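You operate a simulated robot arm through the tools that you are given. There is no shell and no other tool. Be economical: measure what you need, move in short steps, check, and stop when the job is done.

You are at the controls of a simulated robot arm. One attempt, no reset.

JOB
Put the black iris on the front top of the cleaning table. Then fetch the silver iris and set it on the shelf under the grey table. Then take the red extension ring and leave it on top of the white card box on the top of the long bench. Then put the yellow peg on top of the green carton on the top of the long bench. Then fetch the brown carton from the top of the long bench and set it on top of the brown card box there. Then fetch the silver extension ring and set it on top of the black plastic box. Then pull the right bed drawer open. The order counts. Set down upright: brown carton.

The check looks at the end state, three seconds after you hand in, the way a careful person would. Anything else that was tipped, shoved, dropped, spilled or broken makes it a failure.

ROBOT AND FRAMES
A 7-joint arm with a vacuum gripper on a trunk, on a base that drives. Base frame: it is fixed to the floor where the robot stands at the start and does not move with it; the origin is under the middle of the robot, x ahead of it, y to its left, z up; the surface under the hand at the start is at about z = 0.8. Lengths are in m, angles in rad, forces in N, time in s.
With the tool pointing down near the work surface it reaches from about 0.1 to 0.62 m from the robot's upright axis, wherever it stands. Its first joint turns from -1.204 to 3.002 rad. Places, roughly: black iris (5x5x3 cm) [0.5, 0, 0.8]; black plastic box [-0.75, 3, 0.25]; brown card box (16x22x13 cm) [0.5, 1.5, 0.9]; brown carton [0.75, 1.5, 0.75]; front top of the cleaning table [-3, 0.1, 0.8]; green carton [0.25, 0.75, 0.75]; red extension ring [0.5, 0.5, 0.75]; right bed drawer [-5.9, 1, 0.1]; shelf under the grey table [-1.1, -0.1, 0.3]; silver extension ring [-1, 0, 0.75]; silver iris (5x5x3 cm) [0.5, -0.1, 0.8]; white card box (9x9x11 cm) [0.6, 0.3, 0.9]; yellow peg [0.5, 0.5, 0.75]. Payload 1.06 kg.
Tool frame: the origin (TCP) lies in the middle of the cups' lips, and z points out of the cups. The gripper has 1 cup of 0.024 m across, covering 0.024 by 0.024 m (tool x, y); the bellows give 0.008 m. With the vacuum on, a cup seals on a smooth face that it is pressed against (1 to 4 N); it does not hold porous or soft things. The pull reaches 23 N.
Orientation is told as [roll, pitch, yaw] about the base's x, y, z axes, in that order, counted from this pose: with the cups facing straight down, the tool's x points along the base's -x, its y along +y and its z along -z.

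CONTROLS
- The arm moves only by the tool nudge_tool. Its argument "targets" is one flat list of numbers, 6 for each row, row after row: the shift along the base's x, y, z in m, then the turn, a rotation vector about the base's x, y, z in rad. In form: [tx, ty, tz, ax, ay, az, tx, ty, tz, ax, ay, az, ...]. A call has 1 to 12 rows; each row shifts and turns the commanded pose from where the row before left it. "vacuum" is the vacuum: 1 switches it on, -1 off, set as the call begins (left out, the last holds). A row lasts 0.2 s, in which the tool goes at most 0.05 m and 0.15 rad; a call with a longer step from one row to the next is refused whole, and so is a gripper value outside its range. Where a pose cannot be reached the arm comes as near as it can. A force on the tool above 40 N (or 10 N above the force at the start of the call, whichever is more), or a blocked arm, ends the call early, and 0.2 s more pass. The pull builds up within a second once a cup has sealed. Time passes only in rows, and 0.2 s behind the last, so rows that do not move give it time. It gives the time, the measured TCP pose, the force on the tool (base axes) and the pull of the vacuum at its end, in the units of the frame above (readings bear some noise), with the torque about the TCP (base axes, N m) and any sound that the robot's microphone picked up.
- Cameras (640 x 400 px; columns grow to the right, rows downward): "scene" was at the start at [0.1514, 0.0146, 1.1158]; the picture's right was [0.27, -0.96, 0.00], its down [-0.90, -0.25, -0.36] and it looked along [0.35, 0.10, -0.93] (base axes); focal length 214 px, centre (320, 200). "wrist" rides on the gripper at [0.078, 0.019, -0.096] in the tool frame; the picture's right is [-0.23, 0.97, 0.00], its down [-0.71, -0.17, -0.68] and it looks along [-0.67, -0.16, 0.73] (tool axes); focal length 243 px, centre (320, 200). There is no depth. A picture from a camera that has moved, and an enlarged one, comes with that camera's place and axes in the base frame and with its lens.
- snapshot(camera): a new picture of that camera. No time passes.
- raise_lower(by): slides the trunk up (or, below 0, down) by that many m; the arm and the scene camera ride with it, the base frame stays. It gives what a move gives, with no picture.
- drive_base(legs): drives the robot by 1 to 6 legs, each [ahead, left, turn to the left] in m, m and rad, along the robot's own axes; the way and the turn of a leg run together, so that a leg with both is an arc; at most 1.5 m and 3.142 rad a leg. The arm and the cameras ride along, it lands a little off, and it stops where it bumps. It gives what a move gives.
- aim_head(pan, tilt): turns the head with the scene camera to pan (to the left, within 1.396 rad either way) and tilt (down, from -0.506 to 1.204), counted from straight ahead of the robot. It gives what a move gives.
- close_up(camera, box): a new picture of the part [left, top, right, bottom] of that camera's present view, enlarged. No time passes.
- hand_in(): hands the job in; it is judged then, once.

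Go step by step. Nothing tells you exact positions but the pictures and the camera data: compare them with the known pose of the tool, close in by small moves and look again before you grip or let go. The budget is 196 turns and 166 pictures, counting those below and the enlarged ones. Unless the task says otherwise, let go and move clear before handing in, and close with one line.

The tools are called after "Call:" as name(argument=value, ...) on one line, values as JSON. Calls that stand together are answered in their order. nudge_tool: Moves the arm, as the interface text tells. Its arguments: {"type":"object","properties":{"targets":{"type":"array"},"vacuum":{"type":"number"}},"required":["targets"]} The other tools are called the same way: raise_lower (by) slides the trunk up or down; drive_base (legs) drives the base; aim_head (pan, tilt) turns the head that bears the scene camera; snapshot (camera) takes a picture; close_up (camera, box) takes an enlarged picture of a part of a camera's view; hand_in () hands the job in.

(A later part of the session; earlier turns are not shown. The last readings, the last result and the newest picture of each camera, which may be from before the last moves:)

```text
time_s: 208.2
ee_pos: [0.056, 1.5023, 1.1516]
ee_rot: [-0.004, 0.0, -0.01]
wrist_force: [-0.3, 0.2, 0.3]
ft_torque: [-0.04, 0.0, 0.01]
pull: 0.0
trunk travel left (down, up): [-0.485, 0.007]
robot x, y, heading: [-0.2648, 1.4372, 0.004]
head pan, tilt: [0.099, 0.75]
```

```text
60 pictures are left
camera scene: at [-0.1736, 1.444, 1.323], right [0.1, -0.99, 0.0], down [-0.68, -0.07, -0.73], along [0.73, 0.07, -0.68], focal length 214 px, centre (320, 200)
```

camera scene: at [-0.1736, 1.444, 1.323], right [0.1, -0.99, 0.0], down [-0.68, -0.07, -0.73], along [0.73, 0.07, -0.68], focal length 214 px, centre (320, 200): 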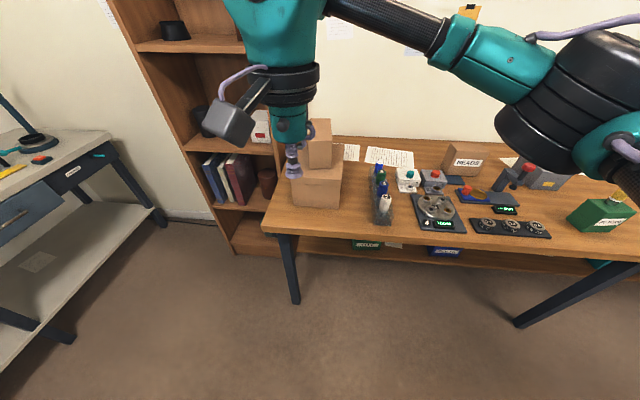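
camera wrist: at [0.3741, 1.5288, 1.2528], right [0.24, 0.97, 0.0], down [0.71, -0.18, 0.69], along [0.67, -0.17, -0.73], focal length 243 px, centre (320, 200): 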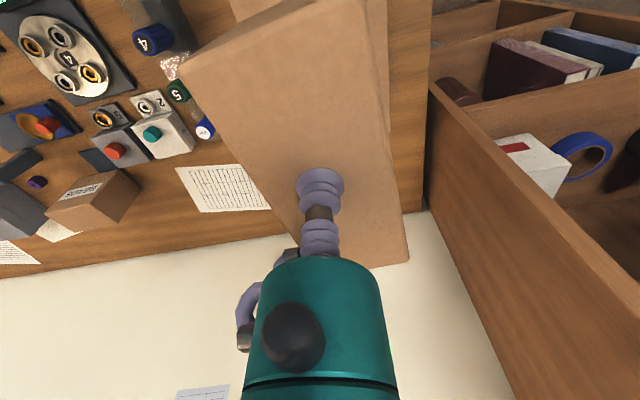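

The carton stands upright on the brown box. Next, the silver extension ring on the grey table: I lower the trunk and drive there facing -x.

Call:
raise_lower(by=-0.16)

Call:
drive_base(legs=[[0, 0, 3.13], [0, 1.31, 0]])

Call:
aim_head(pan=0.0, tilt=0.8)

Call:
snapshot(camera="scene")

Call:
snapshot(camera="wrist")

```text
time_s: 210.0
ee_pos: [0.0563, 1.5023, 0.9917]
ee_rot: [-0.005, -0.002, -0.01]
wrist_force: [-0.5, 0.7, -0.4]
ft_torque: [0.02, 0.01, -0.01]
pull: 0.1
trunk travel left (down, up): [-0.325, 0.167]
robot x, y, heading: [-0.264, 1.4351, 0.002]
head pan, tilt: [0.099, 0.75]
```

```text
time_s: 229.2
ee_pos: [-0.6268, 0.0532, 0.9912]
ee_rot: [-0.005, -0.001, 3.094]
wrist_force: [0.6, 0.3, -0.5]
ft_torque: [0.03, 0.0, -0.02]
pull: 0.1
trunk travel left (down, up): [-0.325, 0.167]
robot x, y, heading: [-0.302, 0.1104, 3.106]
head pan, tilt: [0.099, 0.75]
```

```text
time_s: 229.8
ee_pos: [-0.6268, 0.0526, 0.9911]
ee_rot: [-0.004, -0.003, 3.095]
wrist_force: [-0.6, -1.2, -1.1]
ft_torque: [-0.04, 0.01, -0.02]
pull: 0.0
trunk travel left (down, up): [-0.325, 0.167]
robot x, y, heading: [-0.3, 0.1088, 3.106]
head pan, tilt: [0.0, 0.799]
```

```text
59 pictures are left
camera scene: at [-0.4768, 0.1133, 1.1435], right [0.04, 1.0, 0.0], down [0.72, -0.03, -0.7], along [-0.7, 0.02, -0.72], focal length 214 px, centre (320, 200)
```

scene: 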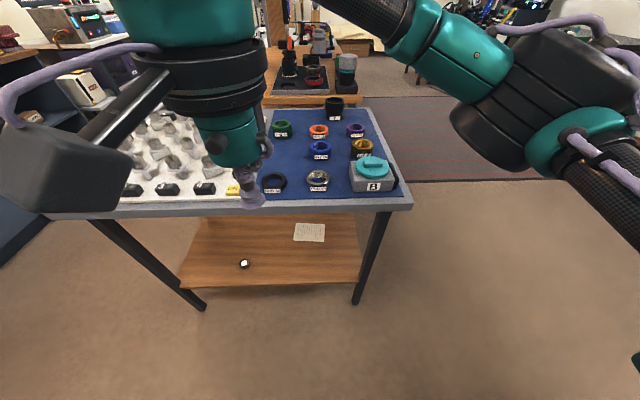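

```text
58 pictures are left
camera wrist: at [-0.5492, 0.0301, 1.0875], right [-0.28, -0.96, 0.0], down [-0.7, 0.2, 0.69], along [-0.66, 0.2, -0.73], focal length 243 px, centre (320, 200)
```

wrist: 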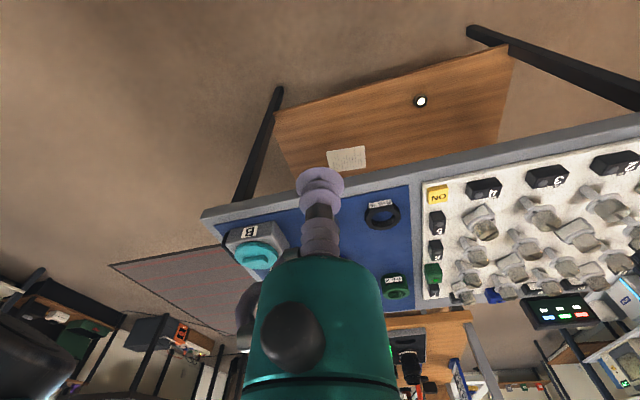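

The silver iris is still fine on the shelf; the silver ring is seen at (318,180). I zoom in.

Call:
close_up(camera="scene", box=[250, 130, 410, 220])

```text
4.00 times, centred on (330, 175) of scene
camera zoom: at [-0.4768, 0.1133, 1.1435], right [0.04, 1.0, 0.0], down [0.72, -0.03, -0.7], along [-0.7, 0.02, -0.72], focal length 858 px, centre (280, 300)
```

zoom: 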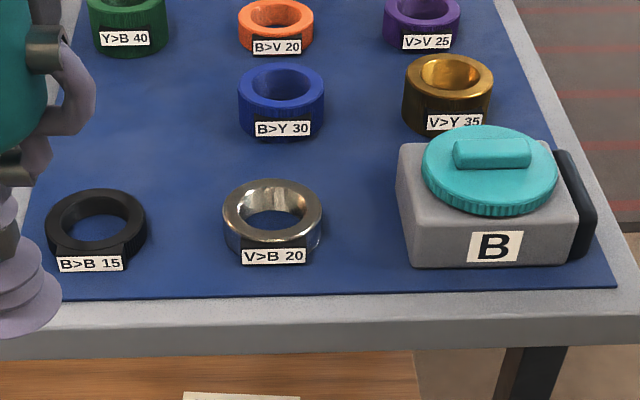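

Ring top centre ≈(-0.891, 0.121). I drive 8 cm nearer and put the cup above the near wall.

Call:
drive_base(legs=[[0.08, 0, 0.03]])

Call:
nudge_tool(targets=[-0.04, 0.02, 0, 0, 0, 0, -0.04, 0.02, -0.01, 0, 0, 0, -0.035, 0.015, -0.03, 0, 0, 0, -0.03, 0.01, -0.03, 0, 0, 0, 0, 0, -0.03, 0, 0, 0, 0, 0, 0, 0, 0, 0])

Call:
snapshot(camera="wrist")

Call:
close_up(camera="scene", box=[250, 130, 410, 230])

```text
time_s: 230.9
ee_pos: [-0.706, 0.0454, 0.9908]
ee_rot: [-0.005, -0.002, 3.125]
wrist_force: [-0.1, -0.6, 0.0]
ft_torque: [0.0, -0.01, 0.03]
pull: 0.1
trunk travel left (down, up): [-0.325, 0.167]
robot x, y, heading: [-0.3835, 0.1065, 3.134]
head pan, tilt: [0.0, 0.799]
```

```text
time_s: 232.3
ee_pos: [-0.8509, 0.1093, 0.8902]
ee_rot: [-0.004, -0.002, 3.126]
wrist_force: [-0.5, -0.7, -0.7]
ft_torque: [0.0, -0.02, -0.01]
pull: 0.0
trunk travel left (down, up): [-0.325, 0.167]
robot x, y, heading: [-0.3805, 0.1064, 3.137]
head pan, tilt: [0.0, 0.799]
```

```text
56 pictures are left
camera wrist: at [-0.773, 0.0888, 0.9863], right [-0.25, -0.97, 0.0], down [-0.7, 0.18, 0.69], along [-0.66, 0.17, -0.73], focal length 243 px, centre (320, 200)
```

wrist: 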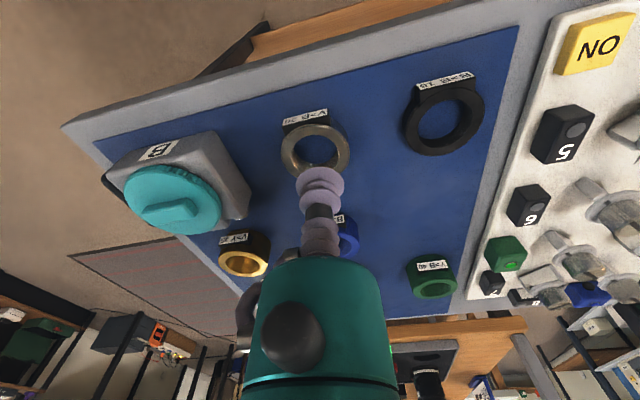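

```text
4.00 times, centred on (330, 180) of scene
camera zoom: at [-0.5577, 0.1095, 1.1435], right [0.0, 1.0, 0.0], down [0.72, 0.0, -0.7], along [-0.7, 0.0, -0.72], focal length 858 px, centre (280, 280)
```

zoom: 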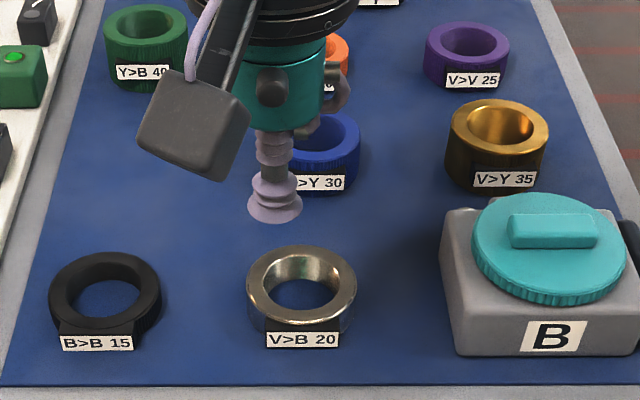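

Ring centre ≈(-0.881, 0.1215). I go to the near wall at x≈-0.857 and lower close.

Call:
nudge_tool(targets=[-0.006, 0.012, -0.03, 0, 0, 0, 0, 0, -0.035, 0, 0, 0, 0, 0, 0, 0, 0, 0])

Call:
close_up(camera="scene", box=[280, 160, 380, 230])

Call:
close_up(camera="wrist", box=[250, 100, 390, 240])

```text
time_s: 233.1
ee_pos: [-0.8583, 0.1232, 0.8231]
ee_rot: [-0.003, -0.003, 3.123]
wrist_force: [0.2, -0.6, -0.5]
ft_torque: [0.02, 0.02, 0.01]
pull: 0.1
trunk travel left (down, up): [-0.325, 0.167]
robot x, y, heading: [-0.3772, 0.1089, 3.138]
head pan, tilt: [0.0, 0.799]
```

```text
5.71 times, centred on (330, 195) of scene
camera zoom: at [-0.5577, 0.1094, 1.1435], right [0.0, 1.0, 0.0], down [0.72, 0.0, -0.7], along [-0.7, 0.0, -0.72], focal length 1226 px, centre (263, 229)
```

zoom: 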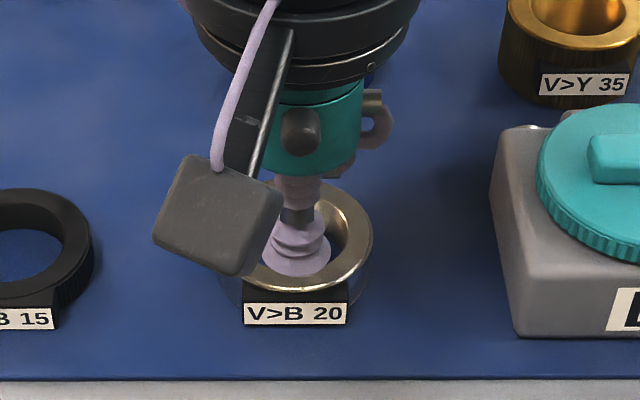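

```text
2.86 times, centred on (320, 170) of wrist
camera zoom: at [-0.7794, 0.1028, 0.9203], right [-0.25, -0.97, 0.0], down [-0.7, 0.18, 0.69], along [-0.66, 0.18, -0.73], focal length 693 px, centre (320, 286)
```

zoom: 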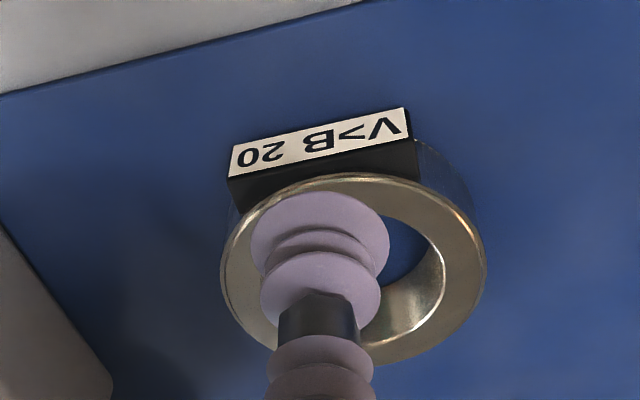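

Cup is near the wall; I shift 3 mm inward and descend with the vacuum on.

Call:
nudge_tool(targets=[-0.003, -0.001, -0.006, 0, 0, 0, 0, 0, -0.004, 0, 0, 0, 0, 0, -0.003, 0, 0, 0, 0, 0, 0, 0, 0, 0], vacuum=1)

Call:
close_up(camera="scene", box=[280, 160, 380, 230])

```text
time_s: 234.1
ee_pos: [-0.8609, 0.121, 0.813]
ee_rot: [-0.005, -0.001, 3.125]
wrist_force: [0.0, -0.4, -0.3]
ft_torque: [0.0, 0.0, -0.01]
pull: 0.1
trunk travel left (down, up): [-0.325, 0.167]
robot x, y, heading: [-0.3824, 0.1114, 3.139]
head pan, tilt: [0.0, 0.799]
```

```text
5.71 times, centred on (330, 195) of scene
camera zoom: at [-0.5577, 0.1095, 1.1435], right [0.0, 1.0, 0.0], down [0.72, 0.0, -0.7], along [-0.7, 0.0, -0.72], focal length 1226 px, centre (263, 229)
```

zoom: 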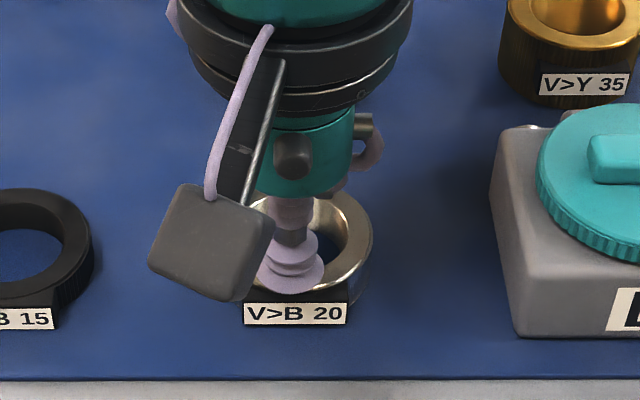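

Descending along the camera's line of sight so the cup stays on the wall.

Call:
nudge_tool(targets=[-0.003, 0.0015, -0.003, 0, 0, 0, -0.002, 0, -0.003, 0, 0, 0, -0.002, 0, -0.003, 0, 0, 0, 0, 0, 0, 0, 0, 0])

Call:
close_up(camera="scene", box=[280, 160, 380, 230])

```text
time_s: 235.1
ee_pos: [-0.8678, 0.1218, 0.805]
ee_rot: [-0.004, -0.001, 3.126]
wrist_force: [0.0, 0.7, 1.5]
ft_torque: [-0.02, -0.04, 0.05]
pull: 0.1
trunk travel left (down, up): [-0.325, 0.167]
robot x, y, heading: [-0.381, 0.109, 3.136]
head pan, tilt: [0.0, 0.799]
```

```text
5.71 times, centred on (330, 195) of scene
camera zoom: at [-0.5577, 0.1095, 1.1435], right [0.0, 1.0, 0.0], down [0.72, 0.0, -0.7], along [-0.7, 0.0, -0.72], focal length 1226 px, centre (263, 229)
```

zoom: 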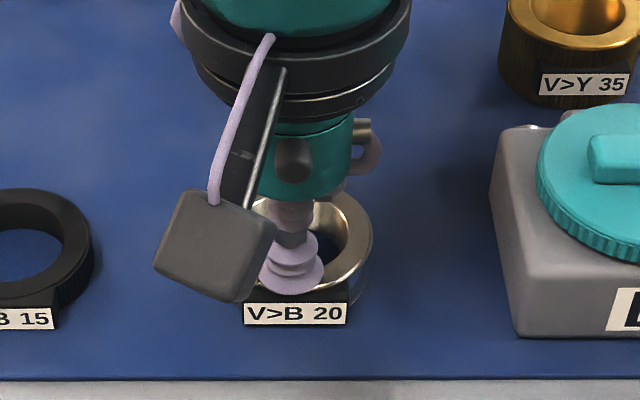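

Call:
nudge_tool(targets=[-0.001, 0.001, -0.003, 0, 0, 0, 0, 0, -0.002, 0, 0, 0, 0, 0, 0, 0, 0, 0, 0, 0, 0, 0, 0, 0])

Call:
close_up(camera="scene", box=[280, 160, 380, 230])

```text
time_s: 236.1
ee_pos: [-0.8683, 0.1224, 0.8014]
ee_rot: [-0.005, -0.003, 3.125]
wrist_force: [5.1, -2.9, 13.4]
ft_torque: [-0.08, 0.05, 0.09]
pull: 22.9
trunk travel left (down, up): [-0.325, 0.167]
robot x, y, heading: [-0.3853, 0.1083, 3.137]
head pan, tilt: [0.0, 0.799]
```

```text
5.71 times, centred on (330, 195) of scene
camera zoom: at [-0.5564, 0.1091, 1.1438], right [0.0, 1.0, 0.0], down [0.72, 0.0, -0.7], along [-0.7, 0.0, -0.72], focal length 1226 px, centre (263, 229)
```

zoom: 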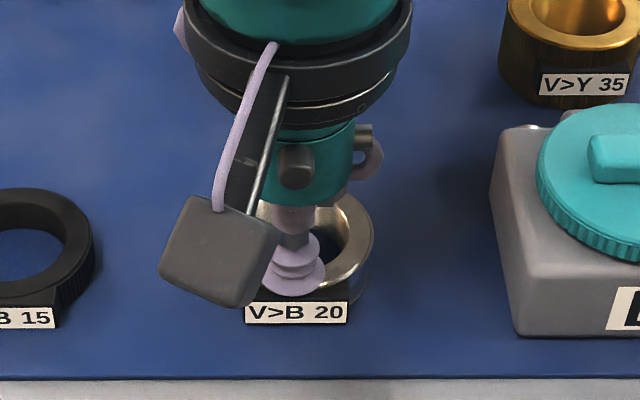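

Sealed. I lift the silver ring and retract.

Call:
nudge_tool(targets=[0, 0, 0.004, 0, 0, 0, 0, 0, 0.01, 0, 0, 0, 0, 0, 0.03, 0, 0, 0, 0, 0, 0.04, 0, 0, 0, 0, 0, 0.04, 0, 0, 0, 0, 0, 0.04, 0, 0, 0, 0.02, 0, 0.02, 0, 0, 0, 0.04, 0, 0, 0, 0, 0, 0.04, 0, 0, 0, 0, 0])

Call:
snapshot(camera="wrist")

Call:
drive_base(legs=[[-0.2, 0, 0], [0, 0, -1.571], [0.9, 0, 0]])

Call:
aim_head(pan=0.25, tilt=0.45)

Call:
snapshot(camera="scene")

```text
time_s: 238.1
ee_pos: [-0.7672, 0.1238, 0.9832]
ee_rot: [-0.004, -0.002, 3.124]
wrist_force: [0.0, -0.7, -1.2]
ft_torque: [0.0, -0.03, 0.04]
pull: 22.3
trunk travel left (down, up): [-0.325, 0.167]
robot x, y, heading: [-0.3851, 0.109, 3.138]
head pan, tilt: [0.0, 0.799]
```

```text
49 pictures are left
camera wrist: at [-0.6885, 0.1034, 1.0796], right [-0.25, -0.97, 0.0], down [-0.7, 0.18, 0.69], along [-0.66, 0.18, -0.73], focal length 243 px, centre (320, 200)
```

wrist: 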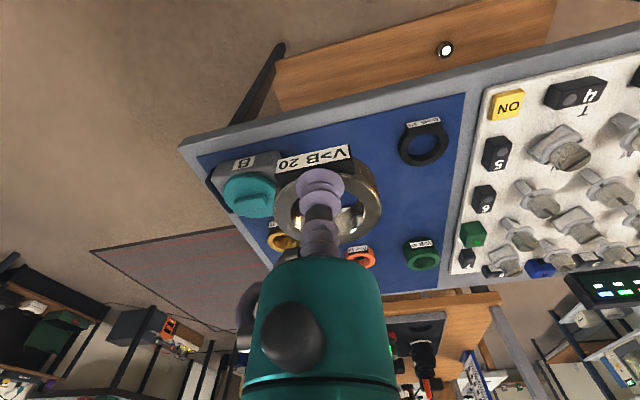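

```text
time_s: 247.9
ee_pos: [-0.164, 1.4093, 0.9825]
ee_rot: [-0.003, -0.002, 1.557]
wrist_force: [0.2, 0.0, -0.8]
ft_torque: [-0.05, -0.06, -0.02]
pull: 22.9
trunk travel left (down, up): [-0.325, 0.167]
robot x, y, heading: [-0.1771, 1.0262, 1.569]
head pan, tilt: [0.0, 0.799]
```

```text
time_s: 248.8
ee_pos: [-0.1639, 1.41, 0.983]
ee_rot: [-0.004, -0.002, 1.557]
wrist_force: [1.0, 0.2, -0.7]
ft_torque: [-0.06, -0.03, 0.01]
pull: 22.9
trunk travel left (down, up): [-0.325, 0.167]
robot x, y, heading: [-0.1753, 1.0279, 1.572]
head pan, tilt: [0.25, 0.45]
```

```text
48 pictures are left
camera scene: at [-0.1986, 1.2094, 1.1739], right [0.97, 0.25, 0.0], down [0.11, -0.42, -0.9], along [-0.22, 0.87, -0.44], focal length 214 px, centre (320, 200)
```

scene: 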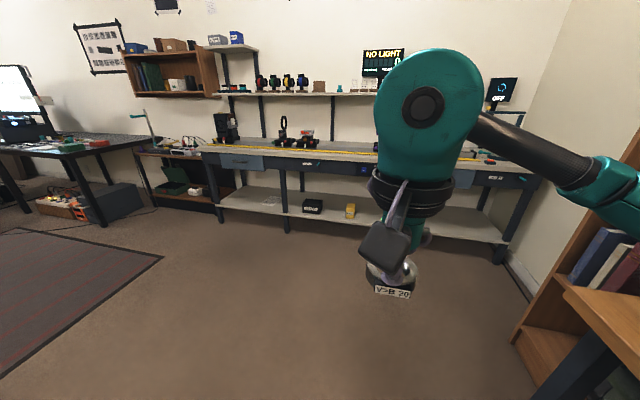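

The black plastic box is on the lower shelf of the wall bench. I zoom.

Call:
close_up(camera="scene", box=[260, 140, 400, 240])

```text
4.00 times, centred on (330, 190) of scene
camera zoom: at [-0.1986, 1.2094, 1.1739], right [0.97, 0.25, 0.0], down [0.11, -0.42, -0.9], along [-0.22, 0.87, -0.44], focal length 858 px, centre (280, 240)
```

zoom: 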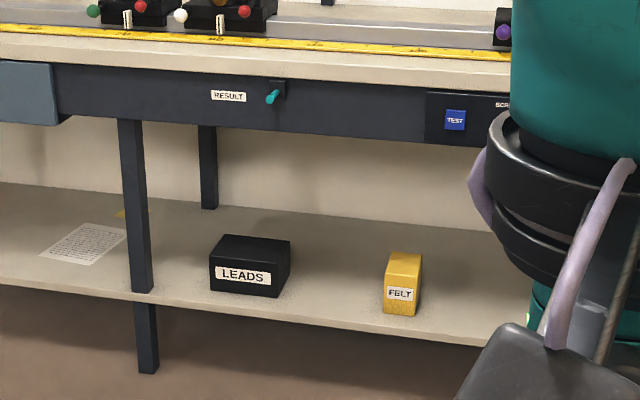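

Box "LEADS": top ≈0.30, centre ≈(-0.685, 2.87), under an apron whose bottom is ≈0.635. I drive to face it and lower trunk and arm in the open.

Call:
drive_base(legs=[[0, 0.52, 0], [0.95, 0, 0]])

Call:
raise_lower(by=-0.32)

Call:
aim_head(pan=0.0, tilt=0.6)

Call:
nudge_tool(targets=[0, 0.03, -0.03, 0, 0, 0, 0, 0.03, -0.03, 0, 0, 0, 0, 0.03, -0.03, 0, 0, 0, 0, 0.03, -0.03, 0, 0, 0, 0, 0.02, -0.04, 0, 0, 0, 0, 0, -0.04, 0, 0, 0, 0, 0, -0.04, 0, 0, 0])

Call:
snapshot(camera="scene")

```text
time_s: 258.5
ee_pos: [-0.7074, 2.3756, 0.9834]
ee_rot: [-0.002, -0.001, 1.58]
wrist_force: [0.9, 0.8, -1.3]
ft_torque: [-0.05, -0.01, 0.01]
pull: 22.9
trunk travel left (down, up): [-0.325, 0.167]
robot x, y, heading: [-0.7109, 1.9893, 1.594]
head pan, tilt: [0.25, 0.45]
```

```text
time_s: 261.7
ee_pos: [-0.7072, 2.3765, 0.6632]
ee_rot: [-0.004, -0.003, 1.582]
wrist_force: [-0.4, -0.2, -0.9]
ft_torque: [-0.06, 0.02, 0.01]
pull: 22.5
trunk travel left (down, up): [-0.005, 0.487]
robot x, y, heading: [-0.7118, 1.9905, 1.595]
head pan, tilt: [0.25, 0.45]
```

```text
time_s: 262.4
ee_pos: [-0.7067, 2.3765, 0.6638]
ee_rot: [-0.002, -0.002, 1.581]
wrist_force: [0.5, -0.2, -0.8]
ft_torque: [-0.05, -0.02, -0.01]
pull: 23.1
trunk travel left (down, up): [-0.005, 0.487]
robot x, y, heading: [-0.7101, 1.9925, 1.595]
head pan, tilt: [0.0, 0.6]
```

```text
time_s: 264.0
ee_pos: [-0.7088, 2.5181, 0.4234]
ee_rot: [-0.005, 0.0, 1.58]
wrist_force: [-0.2, 0.1, -1.1]
ft_torque: [-0.04, 0.01, -0.04]
pull: 22.8
trunk travel left (down, up): [-0.005, 0.487]
robot x, y, heading: [-0.7086, 1.9929, 1.595]
head pan, tilt: [0.0, 0.6]
```

```text
46 pictures are left
camera scene: at [-0.7157, 2.2677, 0.8341], right [1.0, 0.02, 0.0], down [0.01, -0.56, -0.83], along [-0.02, 0.82, -0.56], focal length 214 px, centre (320, 200)
```

scene: 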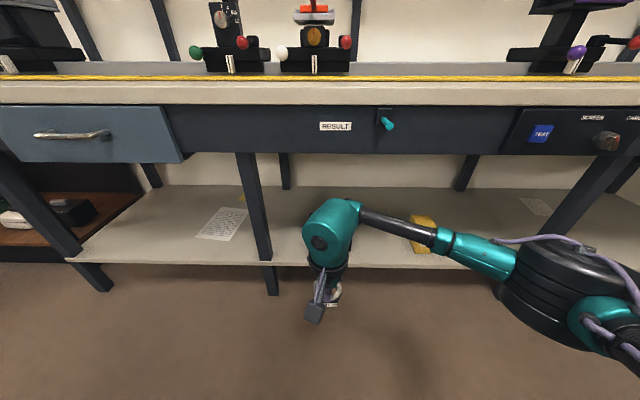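

Lowered in the open. I check the wrist view to see the box.

Call:
nudge_tool(targets=[0, 0.02, -0.03, 0, 0, 0, 0, 0.02, -0.03, 0, 0, 0, 0, 0, 0, 0, 0, 0])

Call:
snapshot(camera="wrist")

Call:
snapshot(camera="scene")

```text
time_s: 264.8
ee_pos: [-0.7076, 2.5583, 0.3631]
ee_rot: [-0.003, -0.001, 1.58]
wrist_force: [-0.1, 0.2, -1.0]
ft_torque: [-0.04, -0.01, 0.01]
pull: 22.9
trunk travel left (down, up): [-0.005, 0.487]
robot x, y, heading: [-0.7069, 1.9907, 1.594]
head pan, tilt: [0.0, 0.6]
```

```text
45 pictures are left
camera wrist: at [-0.7247, 2.4799, 0.4597], right [-0.97, 0.22, 0.0], down [0.16, 0.71, 0.69], along [0.16, 0.67, -0.73], focal length 243 px, centre (320, 200)
```

wrist: 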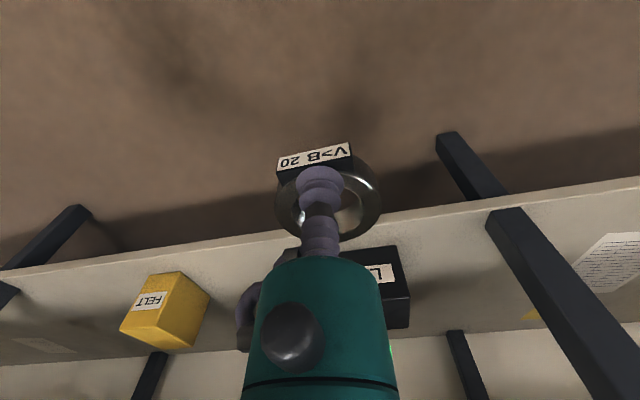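

```text
44 pictures are left
camera scene: at [-0.7157, 2.2677, 0.8341], right [1.0, 0.02, 0.0], down [0.01, -0.56, -0.83], along [-0.02, 0.82, -0.56], focal length 214 px, centre (320, 200)
```

scene: 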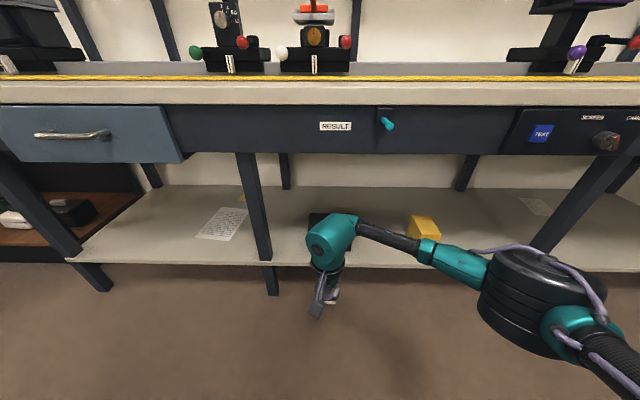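

Box spans x≈-0.77…-0.62, y≈2.82…2.95, top ≈0.302. I drive in halfway and check.

Call:
drive_base(legs=[[0.16, -0.015, 0]])

Call:
snapshot(camera="scene")

Call:
snapshot(camera="wrist")

```text
time_s: 266.3
ee_pos: [-0.6946, 2.7177, 0.3645]
ee_rot: [-0.005, -0.002, 1.577]
wrist_force: [-0.7, -0.3, -1.0]
ft_torque: [-0.06, -0.01, 0.02]
pull: 23.0
trunk travel left (down, up): [-0.005, 0.487]
robot x, y, heading: [-0.6976, 2.1484, 1.594]
head pan, tilt: [0.0, 0.6]
```

```text
43 pictures are left
camera scene: at [-0.7036, 2.427, 0.8341], right [1.0, 0.02, 0.0], down [0.01, -0.56, -0.83], along [-0.02, 0.82, -0.56], focal length 214 px, centre (320, 200)
```

scene: 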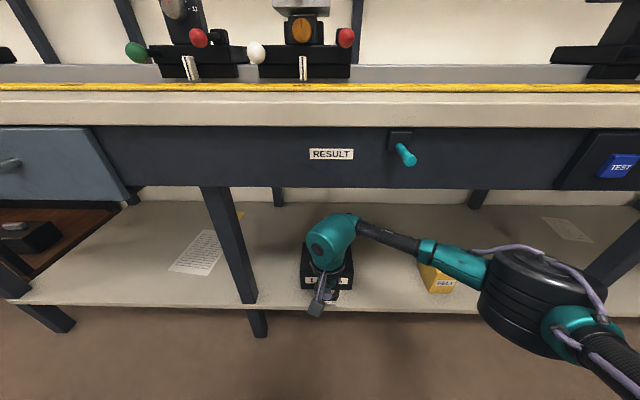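

```text
42 pictures are left
camera wrist: at [-0.7123, 2.6391, 0.4601], right [-0.97, 0.23, 0.0], down [0.16, 0.71, 0.69], along [0.16, 0.67, -0.73], focal length 243 px, centre (320, 200)
```

wrist: 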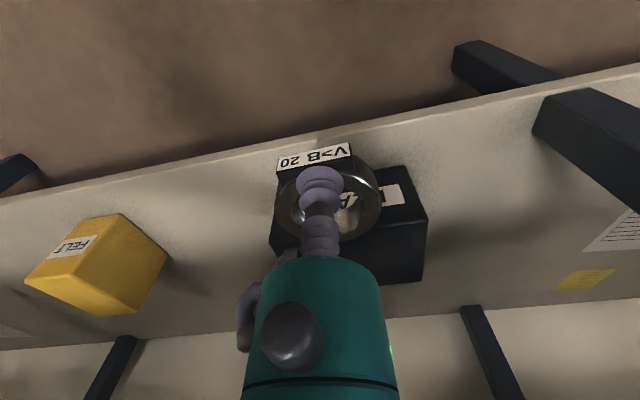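

Aligned well. To keep the elbow clear of the apron I stretch the arm 2 cm more and lower slightly, then drive in.

Call:
nudge_tool(targets=[0, 0.02, -0.012, 0, 0, 0, 0, 0, 0, 0, 0, 0])

Call:
drive_base(legs=[[0.07, -0.003, 0]])

Call:
snapshot(camera="scene")

```text
time_s: 266.9
ee_pos: [-0.6925, 2.7372, 0.3518]
ee_rot: [-0.004, -0.001, 1.581]
wrist_force: [0.9, -0.2, 0.1]
ft_torque: [-0.08, 0.01, 0.0]
pull: 22.9
trunk travel left (down, up): [-0.005, 0.487]
robot x, y, heading: [-0.7012, 2.1508, 1.594]
head pan, tilt: [0.0, 0.6]
```

```text
time_s: 267.9
ee_pos: [-0.6933, 2.8066, 0.3526]
ee_rot: [-0.004, -0.001, 1.581]
wrist_force: [0.0, 0.2, -0.6]
ft_torque: [-0.08, 0.0, -0.01]
pull: 22.7
trunk travel left (down, up): [-0.005, 0.487]
robot x, y, heading: [-0.6971, 2.2217, 1.592]
head pan, tilt: [0.0, 0.6]
```

```text
41 pictures are left
camera scene: at [-0.7027, 2.4961, 0.8341], right [1.0, 0.02, 0.0], down [0.01, -0.56, -0.83], along [-0.02, 0.82, -0.56], focal length 214 px, centre (320, 200)
```

scene: 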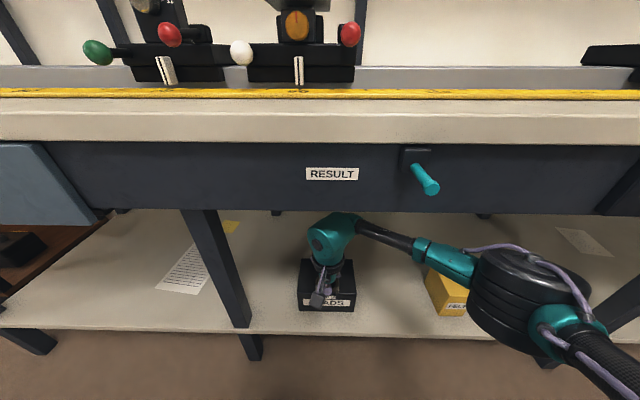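

The whole arm stays visibly below the apron. I drive the last 5.5 cm.

Call:
drive_base(legs=[[0.055, 0, 0]])

Call:
snapshot(camera="scene")

Call:
snapshot(camera="wrist")

```text
time_s: 268.8
ee_pos: [-0.6946, 2.8628, 0.3526]
ee_rot: [-0.004, -0.002, 1.581]
wrist_force: [0.5, 0.4, -0.9]
ft_torque: [-0.05, -0.01, -0.02]
pull: 23.1
trunk travel left (down, up): [-0.005, 0.487]
robot x, y, heading: [-0.6986, 2.2725, 1.589]
head pan, tilt: [0.0, 0.6]
```

```text
40 pictures are left
camera scene: at [-0.704, 2.5517, 0.8341], right [1.0, 0.02, 0.0], down [0.01, -0.56, -0.83], along [-0.02, 0.82, -0.56], focal length 214 px, centre (320, 200)
```

scene: 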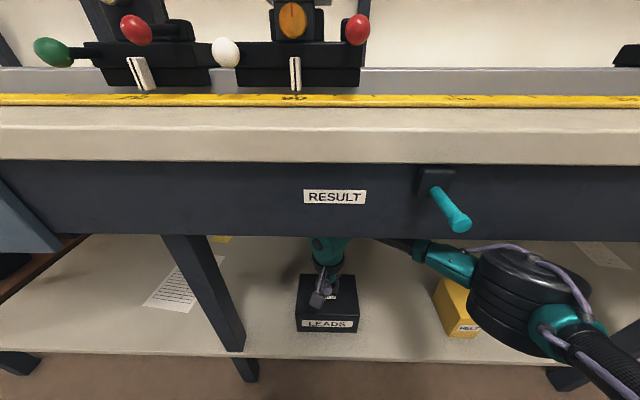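

```text
39 pictures are left
camera wrist: at [-0.7123, 2.7839, 0.4489], right [-0.97, 0.22, 0.0], down [0.16, 0.71, 0.69], along [0.16, 0.67, -0.73], focal length 243 px, centre (320, 200)
```

wrist: 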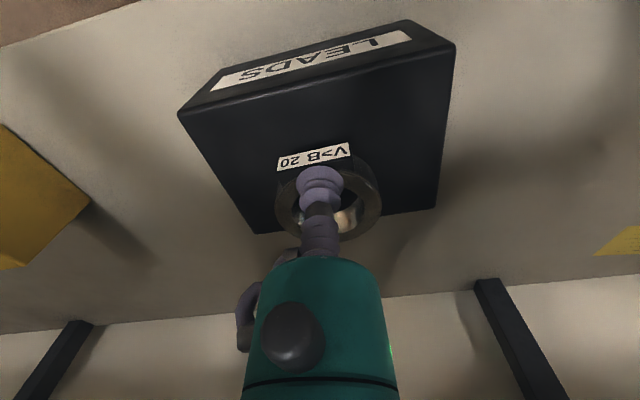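

The ring is over the middle of the box. I lower.

Call:
nudge_tool(targets=[0, 0, -0.015, 0, 0, 0, 0, 0, -0.006, 0, 0, 0, 0, 0, -0.003, 0, 0, 0, 0, 0, 0, 0, 0, 0])

```text
time_s: 269.8
ee_pos: [-0.6942, 2.8615, 0.3292]
ee_rot: [-0.003, -0.004, 1.581]
wrist_force: [2.3, -0.4, 10.3]
ft_torque: [0.02, 0.02, -0.03]
pull: 22.4
trunk travel left (down, up): [-0.005, 0.487]
robot x, y, heading: [-0.7008, 2.276, 1.595]
head pan, tilt: [0.0, 0.6]
```

Contact. I ease, release, and rise a little.

Call:
nudge_tool(targets=[0, 0, 0.002, 0, 0, 0, 0, 0, 0, 0, 0, 0])

Call:
nudge_tool(targets=[0, 0, 0, 0, 0, 0, 0, 0, 0, 0, 0, 0, 0, 0, 0, 0, 0, 0, 0, 0, 0.004, 0, 0, 0, 0, 0, 0.01, 0, 0, 0, 0, 0, 0.012, 0, 0, 0, 0, 0, 0, 0, 0, 0], vacuum=-1)

Call:
snapshot(camera="wrist")

```text
time_s: 270.4
ee_pos: [-0.6946, 2.8615, 0.3297]
ee_rot: [-0.002, 0.002, 1.584]
wrist_force: [0.5, 0.7, 0.3]
ft_torque: [-0.09, 0.02, 0.0]
pull: 22.7
trunk travel left (down, up): [-0.005, 0.487]
robot x, y, heading: [-0.7009, 2.2758, 1.591]
head pan, tilt: [0.0, 0.6]
```

```text
time_s: 272.0
ee_pos: [-0.694, 2.8612, 0.3574]
ee_rot: [-0.003, -0.002, 1.582]
wrist_force: [-1.3, -0.2, 0.4]
ft_torque: [0.04, -0.01, 0.0]
pull: 0.0
trunk travel left (down, up): [-0.005, 0.487]
robot x, y, heading: [-0.6972, 2.2762, 1.598]
head pan, tilt: [0.0, 0.6]
```

```text
38 pictures are left
camera wrist: at [-0.7123, 2.7828, 0.4532], right [-0.97, 0.22, 0.0], down [0.16, 0.71, 0.69], along [0.16, 0.67, -0.73], focal length 243 px, centre (320, 200)
```

wrist: 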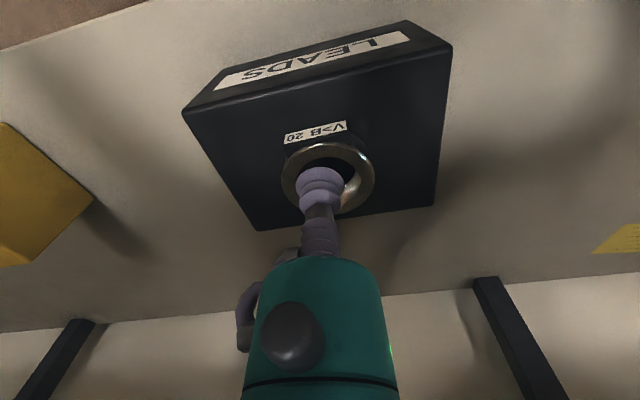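

The silver ring rests on the black box. I back straight out, tuck the arm, and head for the bed.

Call:
drive_base(legs=[[-0.6, 0, 0]])

Call:
nudge_tool(targets=[0, -0.03, 0.03, 0, 0, 0, 0, -0.03, 0.03, 0, 0, 0, 0, -0.03, 0.03, 0, 0, 0, 0, -0.03, 0.03, 0, 0, 0, 0, -0.03, 0.03, 0, 0, 0, 0, -0.03, 0.03, 0, 0, 0])

Call:
snapshot(camera="scene")

Call:
drive_base(legs=[[-0.35, 0, 0], [0, 0, 1.547], [1.4, 0, 0], [1.4, 0, 0]])

Call:
aim_head(pan=0.0, tilt=0.3)

Call:
snapshot(camera="scene")

```text
time_s: 275.4
ee_pos: [-0.6854, 2.2694, 0.3563]
ee_rot: [-0.005, 0.0, 1.594]
wrist_force: [0.4, 1.0, -0.1]
ft_torque: [0.0, 0.03, 0.0]
pull: 0.1
trunk travel left (down, up): [-0.005, 0.487]
robot x, y, heading: [-0.6797, 1.6781, 1.607]
head pan, tilt: [0.0, 0.6]
```

```text
time_s: 276.8
ee_pos: [-0.684, 2.0902, 0.5373]
ee_rot: [-0.007, -0.002, 1.593]
wrist_force: [0.1, -0.1, -0.4]
ft_torque: [-0.02, 0.01, 0.01]
pull: 0.1
trunk travel left (down, up): [-0.005, 0.487]
robot x, y, heading: [-0.6772, 1.6824, 1.603]
head pan, tilt: [0.0, 0.6]
```

```text
37 pictures are left
camera scene: at [-0.6901, 1.9593, 0.8341], right [1.0, 0.04, 0.0], down [0.02, -0.56, -0.83], along [-0.03, 0.82, -0.56], focal length 214 px, centre (320, 200)
```

scene: 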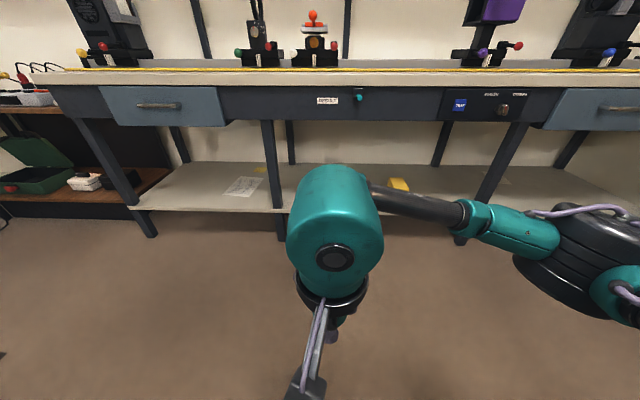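

```text
time_s: 295.9
ee_pos: [-3.8319, 1.1423, 0.5366]
ee_rot: [-0.003, 0.0, -3.093]
wrist_force: [-0.9, 0.2, 0.1]
ft_torque: [0.01, 0.04, 0.01]
pull: 0.1
trunk travel left (down, up): [-0.005, 0.487]
robot x, y, heading: [-3.4249, 1.155, -3.081]
head pan, tilt: [0.0, 0.6]
```

```text
time_s: 296.7
ee_pos: [-3.8309, 1.1406, 0.5376]
ee_rot: [-0.002, -0.002, -3.092]
wrist_force: [-0.7, 0.3, 0.4]
ft_torque: [-0.05, -0.02, 0.0]
pull: 0.1
trunk travel left (down, up): [-0.005, 0.487]
robot x, y, heading: [-3.4246, 1.1528, -3.076]
head pan, tilt: [0.0, 0.3]
```

```text
36 pictures are left
camera scene: at [-3.7046, 1.1368, 0.8615], right [-0.06, 1.0, 0.0], down [0.3, 0.02, -0.96], along [-0.95, -0.06, -0.3], focal length 214 px, centre (320, 200)
```

scene: 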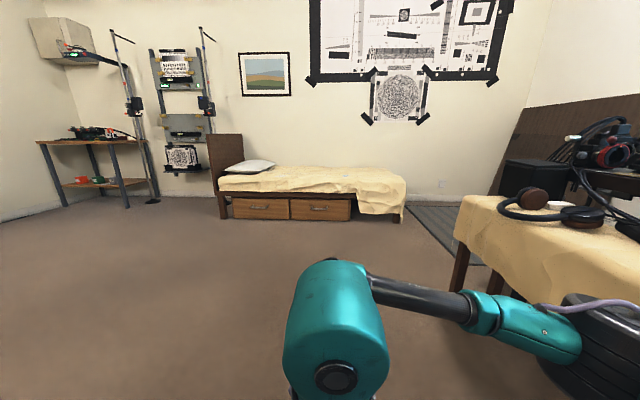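

The bed with two drawers is ahead; I zoom on the right drawer.

Call:
close_up(camera="scene", box=[210, 160, 420, 240])

```text
3.05 times, centred on (315, 200) of scene
camera zoom: at [-3.7046, 1.1368, 0.8615], right [-0.06, 1.0, 0.0], down [0.3, 0.02, -0.96], along [-0.95, -0.06, -0.3], focal length 654 px, centre (335, 200)
```

zoom: 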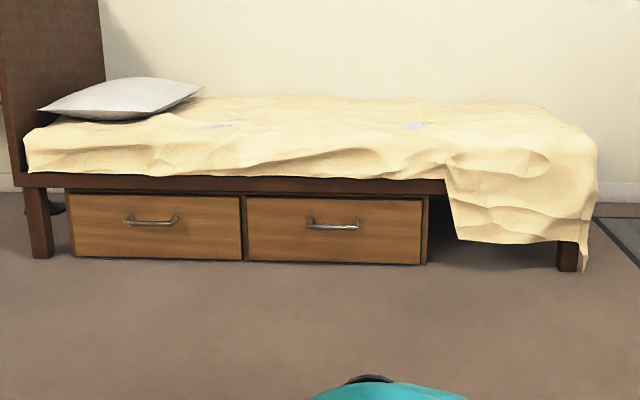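

The right drawer: face x≈-5.68, z≈0.02–0.25, y≈0.72–1.31, bar handle at z≈0.15 (y 0.93–1.10). I'll suck onto the face beside the handle; driving closer first.

Call:
drive_base(legs=[[0, 0, -0.065], [1.3, 0, 0]])

Call:
nudge_tool(targets=[-0.01, 0, 0, 0, 0.14, 0, -0.01, 0, 0, 0, 0.14, 0, -0.01, 0, 0, 0, 0.14, 0, -0.01, 0, 0, 0, 0.14, 0, -0.01, 0, 0, 0, 0.14, 0, -0.01, 0, 0, 0, 0.14, 0, -0.01, 0, 0, 0, 0.14, 0, -0.01, 0, 0, 0, 0.14, 0, -0.01, 0, 0, 0, 0.14, 0, -0.01, 0, 0, 0, 0.14, 0, -0.01, 0, 0, 0, 0.14, 0])

Call:
aim_head(pan=0.0, tilt=0.5)

Call:
snapshot(camera="scene")

```text
time_s: 303.8
ee_pos: [-5.1582, 1.2106, 0.5377]
ee_rot: [-0.003, 0.0, 3.09]
wrist_force: [-0.4, -0.3, 0.1]
ft_torque: [0.0, 0.01, 0.01]
pull: 0.0
trunk travel left (down, up): [-0.005, 0.487]
robot x, y, heading: [-4.7501, 1.1845, 3.098]
head pan, tilt: [0.0, 0.3]
```

```text
time_s: 306.2
ee_pos: [-5.2688, 1.2104, 0.5381]
ee_rot: [1.098, -1.514, 2.042]
wrist_force: [-0.6, 0.3, -0.3]
ft_torque: [0.0, 0.01, 0.01]
pull: 0.1
trunk travel left (down, up): [-0.005, 0.487]
robot x, y, heading: [-4.7548, 1.1863, 3.101]
head pan, tilt: [0.0, 0.3]
```

```text
time_s: 307.0
ee_pos: [-5.2683, 1.2114, 0.5375]
ee_rot: [1.048, -1.51, 2.091]
wrist_force: [-0.9, -0.3, 0.2]
ft_torque: [0.03, -0.01, 0.01]
pull: 0.1
trunk travel left (down, up): [-0.005, 0.487]
robot x, y, heading: [-4.7533, 1.1843, 3.099]
head pan, tilt: [0.0, 0.499]
```

```text
34 pictures are left
camera scene: at [-5.0295, 1.1949, 0.8433], right [0.04, 1.0, 0.0], down [0.48, -0.02, -0.88], along [-0.88, 0.04, -0.48], focal length 214 px, centre (320, 200)
```

scene: 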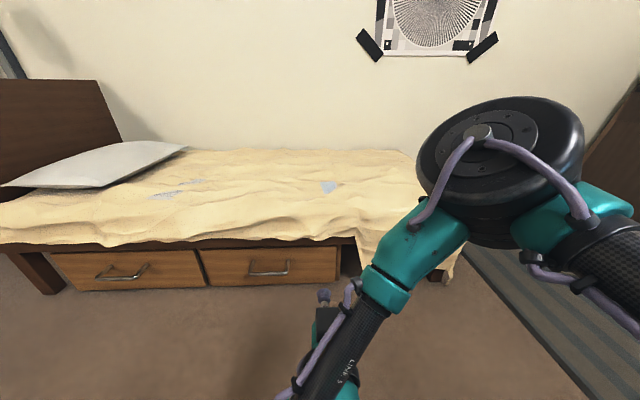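

The tool now points at the drawer (horizontal), elbow high. I lower it to z≈0.18.

Call:
nudge_tool(targets=[0, 0, -0.04, 0, 0.031, 0, 0, 0, -0.04, 0, 0, 0, 0, 0, -0.04, 0, 0, 0, 0, 0, -0.04, 0, 0, 0, 0, 0, -0.04, 0, 0, 0, 0, -0.005, -0.04, 0, 0, 0, 0, -0.005, -0.04, 0, 0, 0, 0, 0, -0.04, 0, 0, 0])

Call:
snapshot(camera="scene")

Call:
snapshot(camera="wrist")

```text
time_s: 308.8
ee_pos: [-5.2561, 1.1704, 0.406]
ee_rot: [1.489, -1.519, 1.644]
wrist_force: [-0.1, -0.8, 0.5]
ft_torque: [-0.01, -0.01, 0.01]
pull: 0.2
out of reach, approached as far as the arm can: row 3, 4, 5, 6, 7, 8
trunk travel left (down, up): [-0.005, 0.487]
robot x, y, heading: [-4.7491, 1.1822, 3.102]
head pan, tilt: [0.0, 0.499]
```

```text
33 pictures are left
camera scene: at [-5.0295, 1.1949, 0.8432], right [0.04, 1.0, 0.0], down [0.48, -0.02, -0.88], along [-0.88, 0.04, -0.48], focal length 214 px, centre (320, 200)
```

scene: 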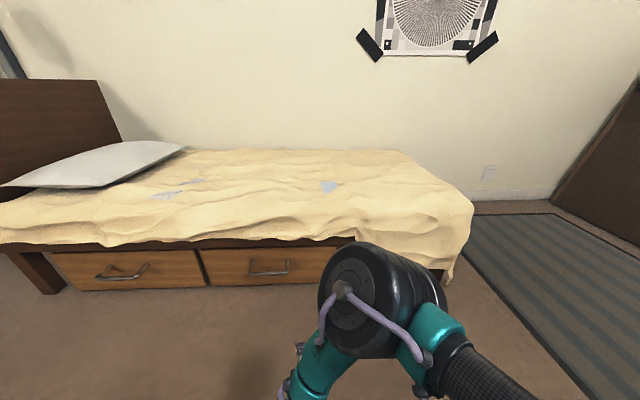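

```text
32 pictures are left
camera wrist: at [-5.1599, 1.1467, 0.3302], right [-0.01, -0.96, 0.29], down [0.68, 0.2, 0.7], along [-0.73, 0.2, 0.65], focal length 243 px, centre (320, 200)
```

wrist: 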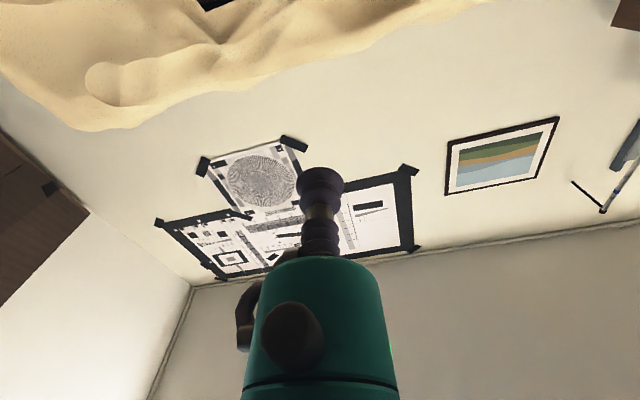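

The arm can't get lower this close in; I extend it outward while lowering.

Call:
nudge_tool(targets=[-0.04, 0.005, 0, 0, 0, 0, -0.04, 0.005, 0, 0, 0, 0, -0.03, 0.005, -0.03, 0, 0, 0, -0.02, 0.005, -0.04, 0, 0, 0, 0, 0.005, -0.04, 0, 0, 0, 0, 0, -0.04, 0, 0, 0, 0, 0, -0.04, 0, 0, 0, 0, 0, -0.03, 0, 0, 0])

Call:
snapshot(camera="scene")

```text
time_s: 310.6
ee_pos: [-5.3447, 1.1424, 0.4081]
ee_rot: [1.36, -1.515, 1.77]
wrist_force: [0.1, 0.3, -0.6]
ft_torque: [0.01, -0.01, 0.0]
pull: 0.1
out of reach, approached as far as the arm can: row 1, 2, 3, 4, 5, 6, 7, 8
trunk travel left (down, up): [-0.005, 0.487]
robot x, y, heading: [-4.7511, 1.1829, 3.098]
head pan, tilt: [0.0, 0.499]
```

```text
31 pictures are left
camera scene: at [-5.0295, 1.1949, 0.8432], right [0.04, 1.0, 0.0], down [0.48, -0.02, -0.88], along [-0.88, 0.04, -0.48], focal length 214 px, centre (320, 200)
```

scene: 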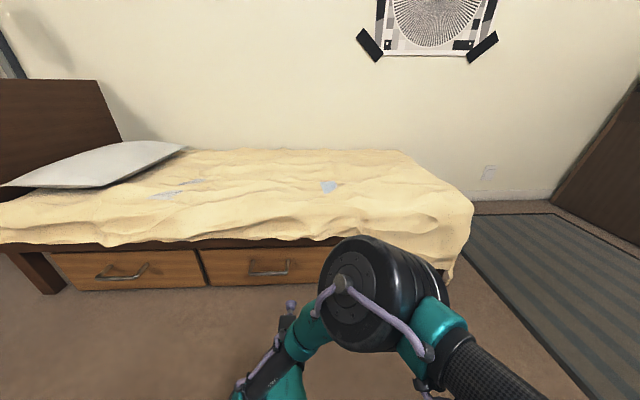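

This configuration is blocked. In the low pose the forearm points to the robot's left, so I test yawing the tool ~54° left relative to the robot, which should bend the wrist less.

Call:
nudge_tool(targets=[0.01, 0, 0.02, 0, 0, 0.13, 0.01, 0, 0.01, 0, 0, 0.13, 0, 0, 0, 0, 0, 0.13, 0, 0, 0, 0, 0, 0.13, 0, 0, 0, 0, 0, 0.13, 0, 0, 0, 0, 0, 0.13, 0, 0, 0, 0, 0, 0.13, 0, 0, -0.03, 0, 0, 0, 0, 0, -0.03, 0, 0, 0, 0, 0, -0.03, 0, 0, 0, 0, 0, -0.03, 0, 0, 0])

Call:
snapshot(camera="scene")

```text
time_s: 313.0
ee_pos: [-5.315, 1.1533, 0.4935]
ee_rot: [0.766, -1.498, 2.623]
wrist_force: [-0.6, -0.3, -0.1]
ft_torque: [0.06, 0.02, -0.02]
pull: 0.1
out of reach, approached as far as the arm can: row 1, 2, 3, 4, 5, 6, 7, 8, 9, 10, 11
trunk travel left (down, up): [-0.005, 0.487]
robot x, y, heading: [-4.751, 1.1813, 3.106]
head pan, tilt: [0.0, 0.499]
```

```text
30 pictures are left
camera scene: at [-5.0295, 1.1949, 0.8432], right [0.04, 1.0, 0.0], down [0.48, -0.02, -0.88], along [-0.88, 0.04, -0.48], focal length 214 px, centre (320, 200)
```

scene: 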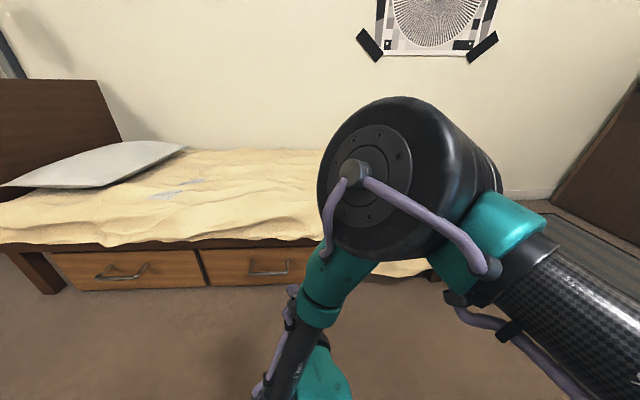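

Worse; I return to the tool-down pose to try turning the tool straight toward the robot's left instead.

Call:
nudge_tool(targets=[0.01, 0, 0.01, 0.034, -0.1337, 0, 0.01, 0, 0.01, 0.034, -0.1337, 0, 0.01, 0, 0.01, 0.034, -0.1337, 0, 0.01, 0, 0.01, 0.034, -0.1337, 0, 0.01, 0, 0.01, 0.034, -0.1337, 0, 0, 0, 0, 0.034, -0.1337, 0, 0, 0, 0, 0.034, -0.1337, 0, 0, 0, 0, 0.034, -0.1337, 0, 0, 0, 0, 0.034, -0.1337, 0, 0, 0, 0, 0.034, -0.1337, 0, 0, 0, 0, 0.034, -0.1337, 0])

Call:
nudge_tool(targets=[0, 0, 0, -0.13, 0, 0, 0, 0, 0, -0.13, 0, 0, 0, 0, 0, -0.13, 0, 0, 0, 0, 0, -0.13, 0, 0, 0, 0, 0, -0.13, 0, 0, 0, 0, 0, -0.13, 0, 0, 0, 0, 0, -0.13, 0, 0, 0, 0, 0, -0.13, 0, 0, 0, 0, 0, -0.13, 0, 0, 0, 0, 0, -0.13, 0, 0, 0, 0, 0, -0.13, 0, 0, 0, 0, 0, -0.13, 0, 0])

Call:
snapshot(camera="scene")

```text
time_s: 315.4
ee_pos: [-5.2655, 1.1535, 0.5409]
ee_rot: [0.026, -0.014, -2.942]
wrist_force: [0.2, -0.5, -0.4]
ft_torque: [-0.01, -0.01, 0.05]
pull: 0.1
trunk travel left (down, up): [-0.005, 0.487]
robot x, y, heading: [-4.7515, 1.1837, 3.098]
head pan, tilt: [0.0, 0.499]
```

```text
time_s: 318.0
ee_pos: [-5.2656, 1.1543, 0.5395]
ee_rot: [1.454, -0.198, -3.132]
wrist_force: [-1.5, -0.1, 0.1]
ft_torque: [-0.01, 0.0, 0.0]
pull: 0.0
out of reach, approached as far as the arm can: row 12
trunk travel left (down, up): [-0.005, 0.487]
robot x, y, heading: [-4.7515, 1.1843, 3.099]
head pan, tilt: [0.0, 0.499]
```

```text
29 pictures are left
camera scene: at [-5.0295, 1.1949, 0.8432], right [0.04, 1.0, 0.0], down [0.48, -0.02, -0.88], along [-0.88, 0.04, -0.48], focal length 214 px, centre (320, 200)
```

scene: 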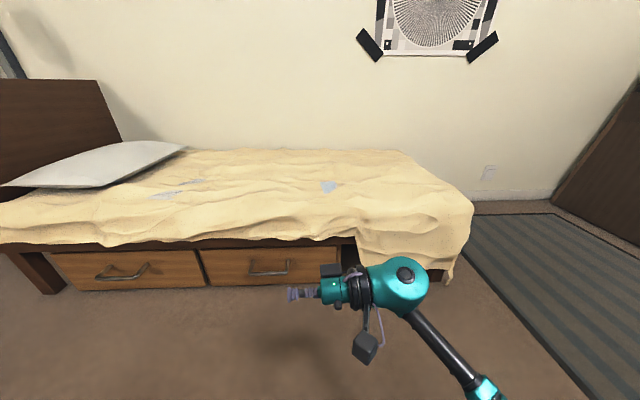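

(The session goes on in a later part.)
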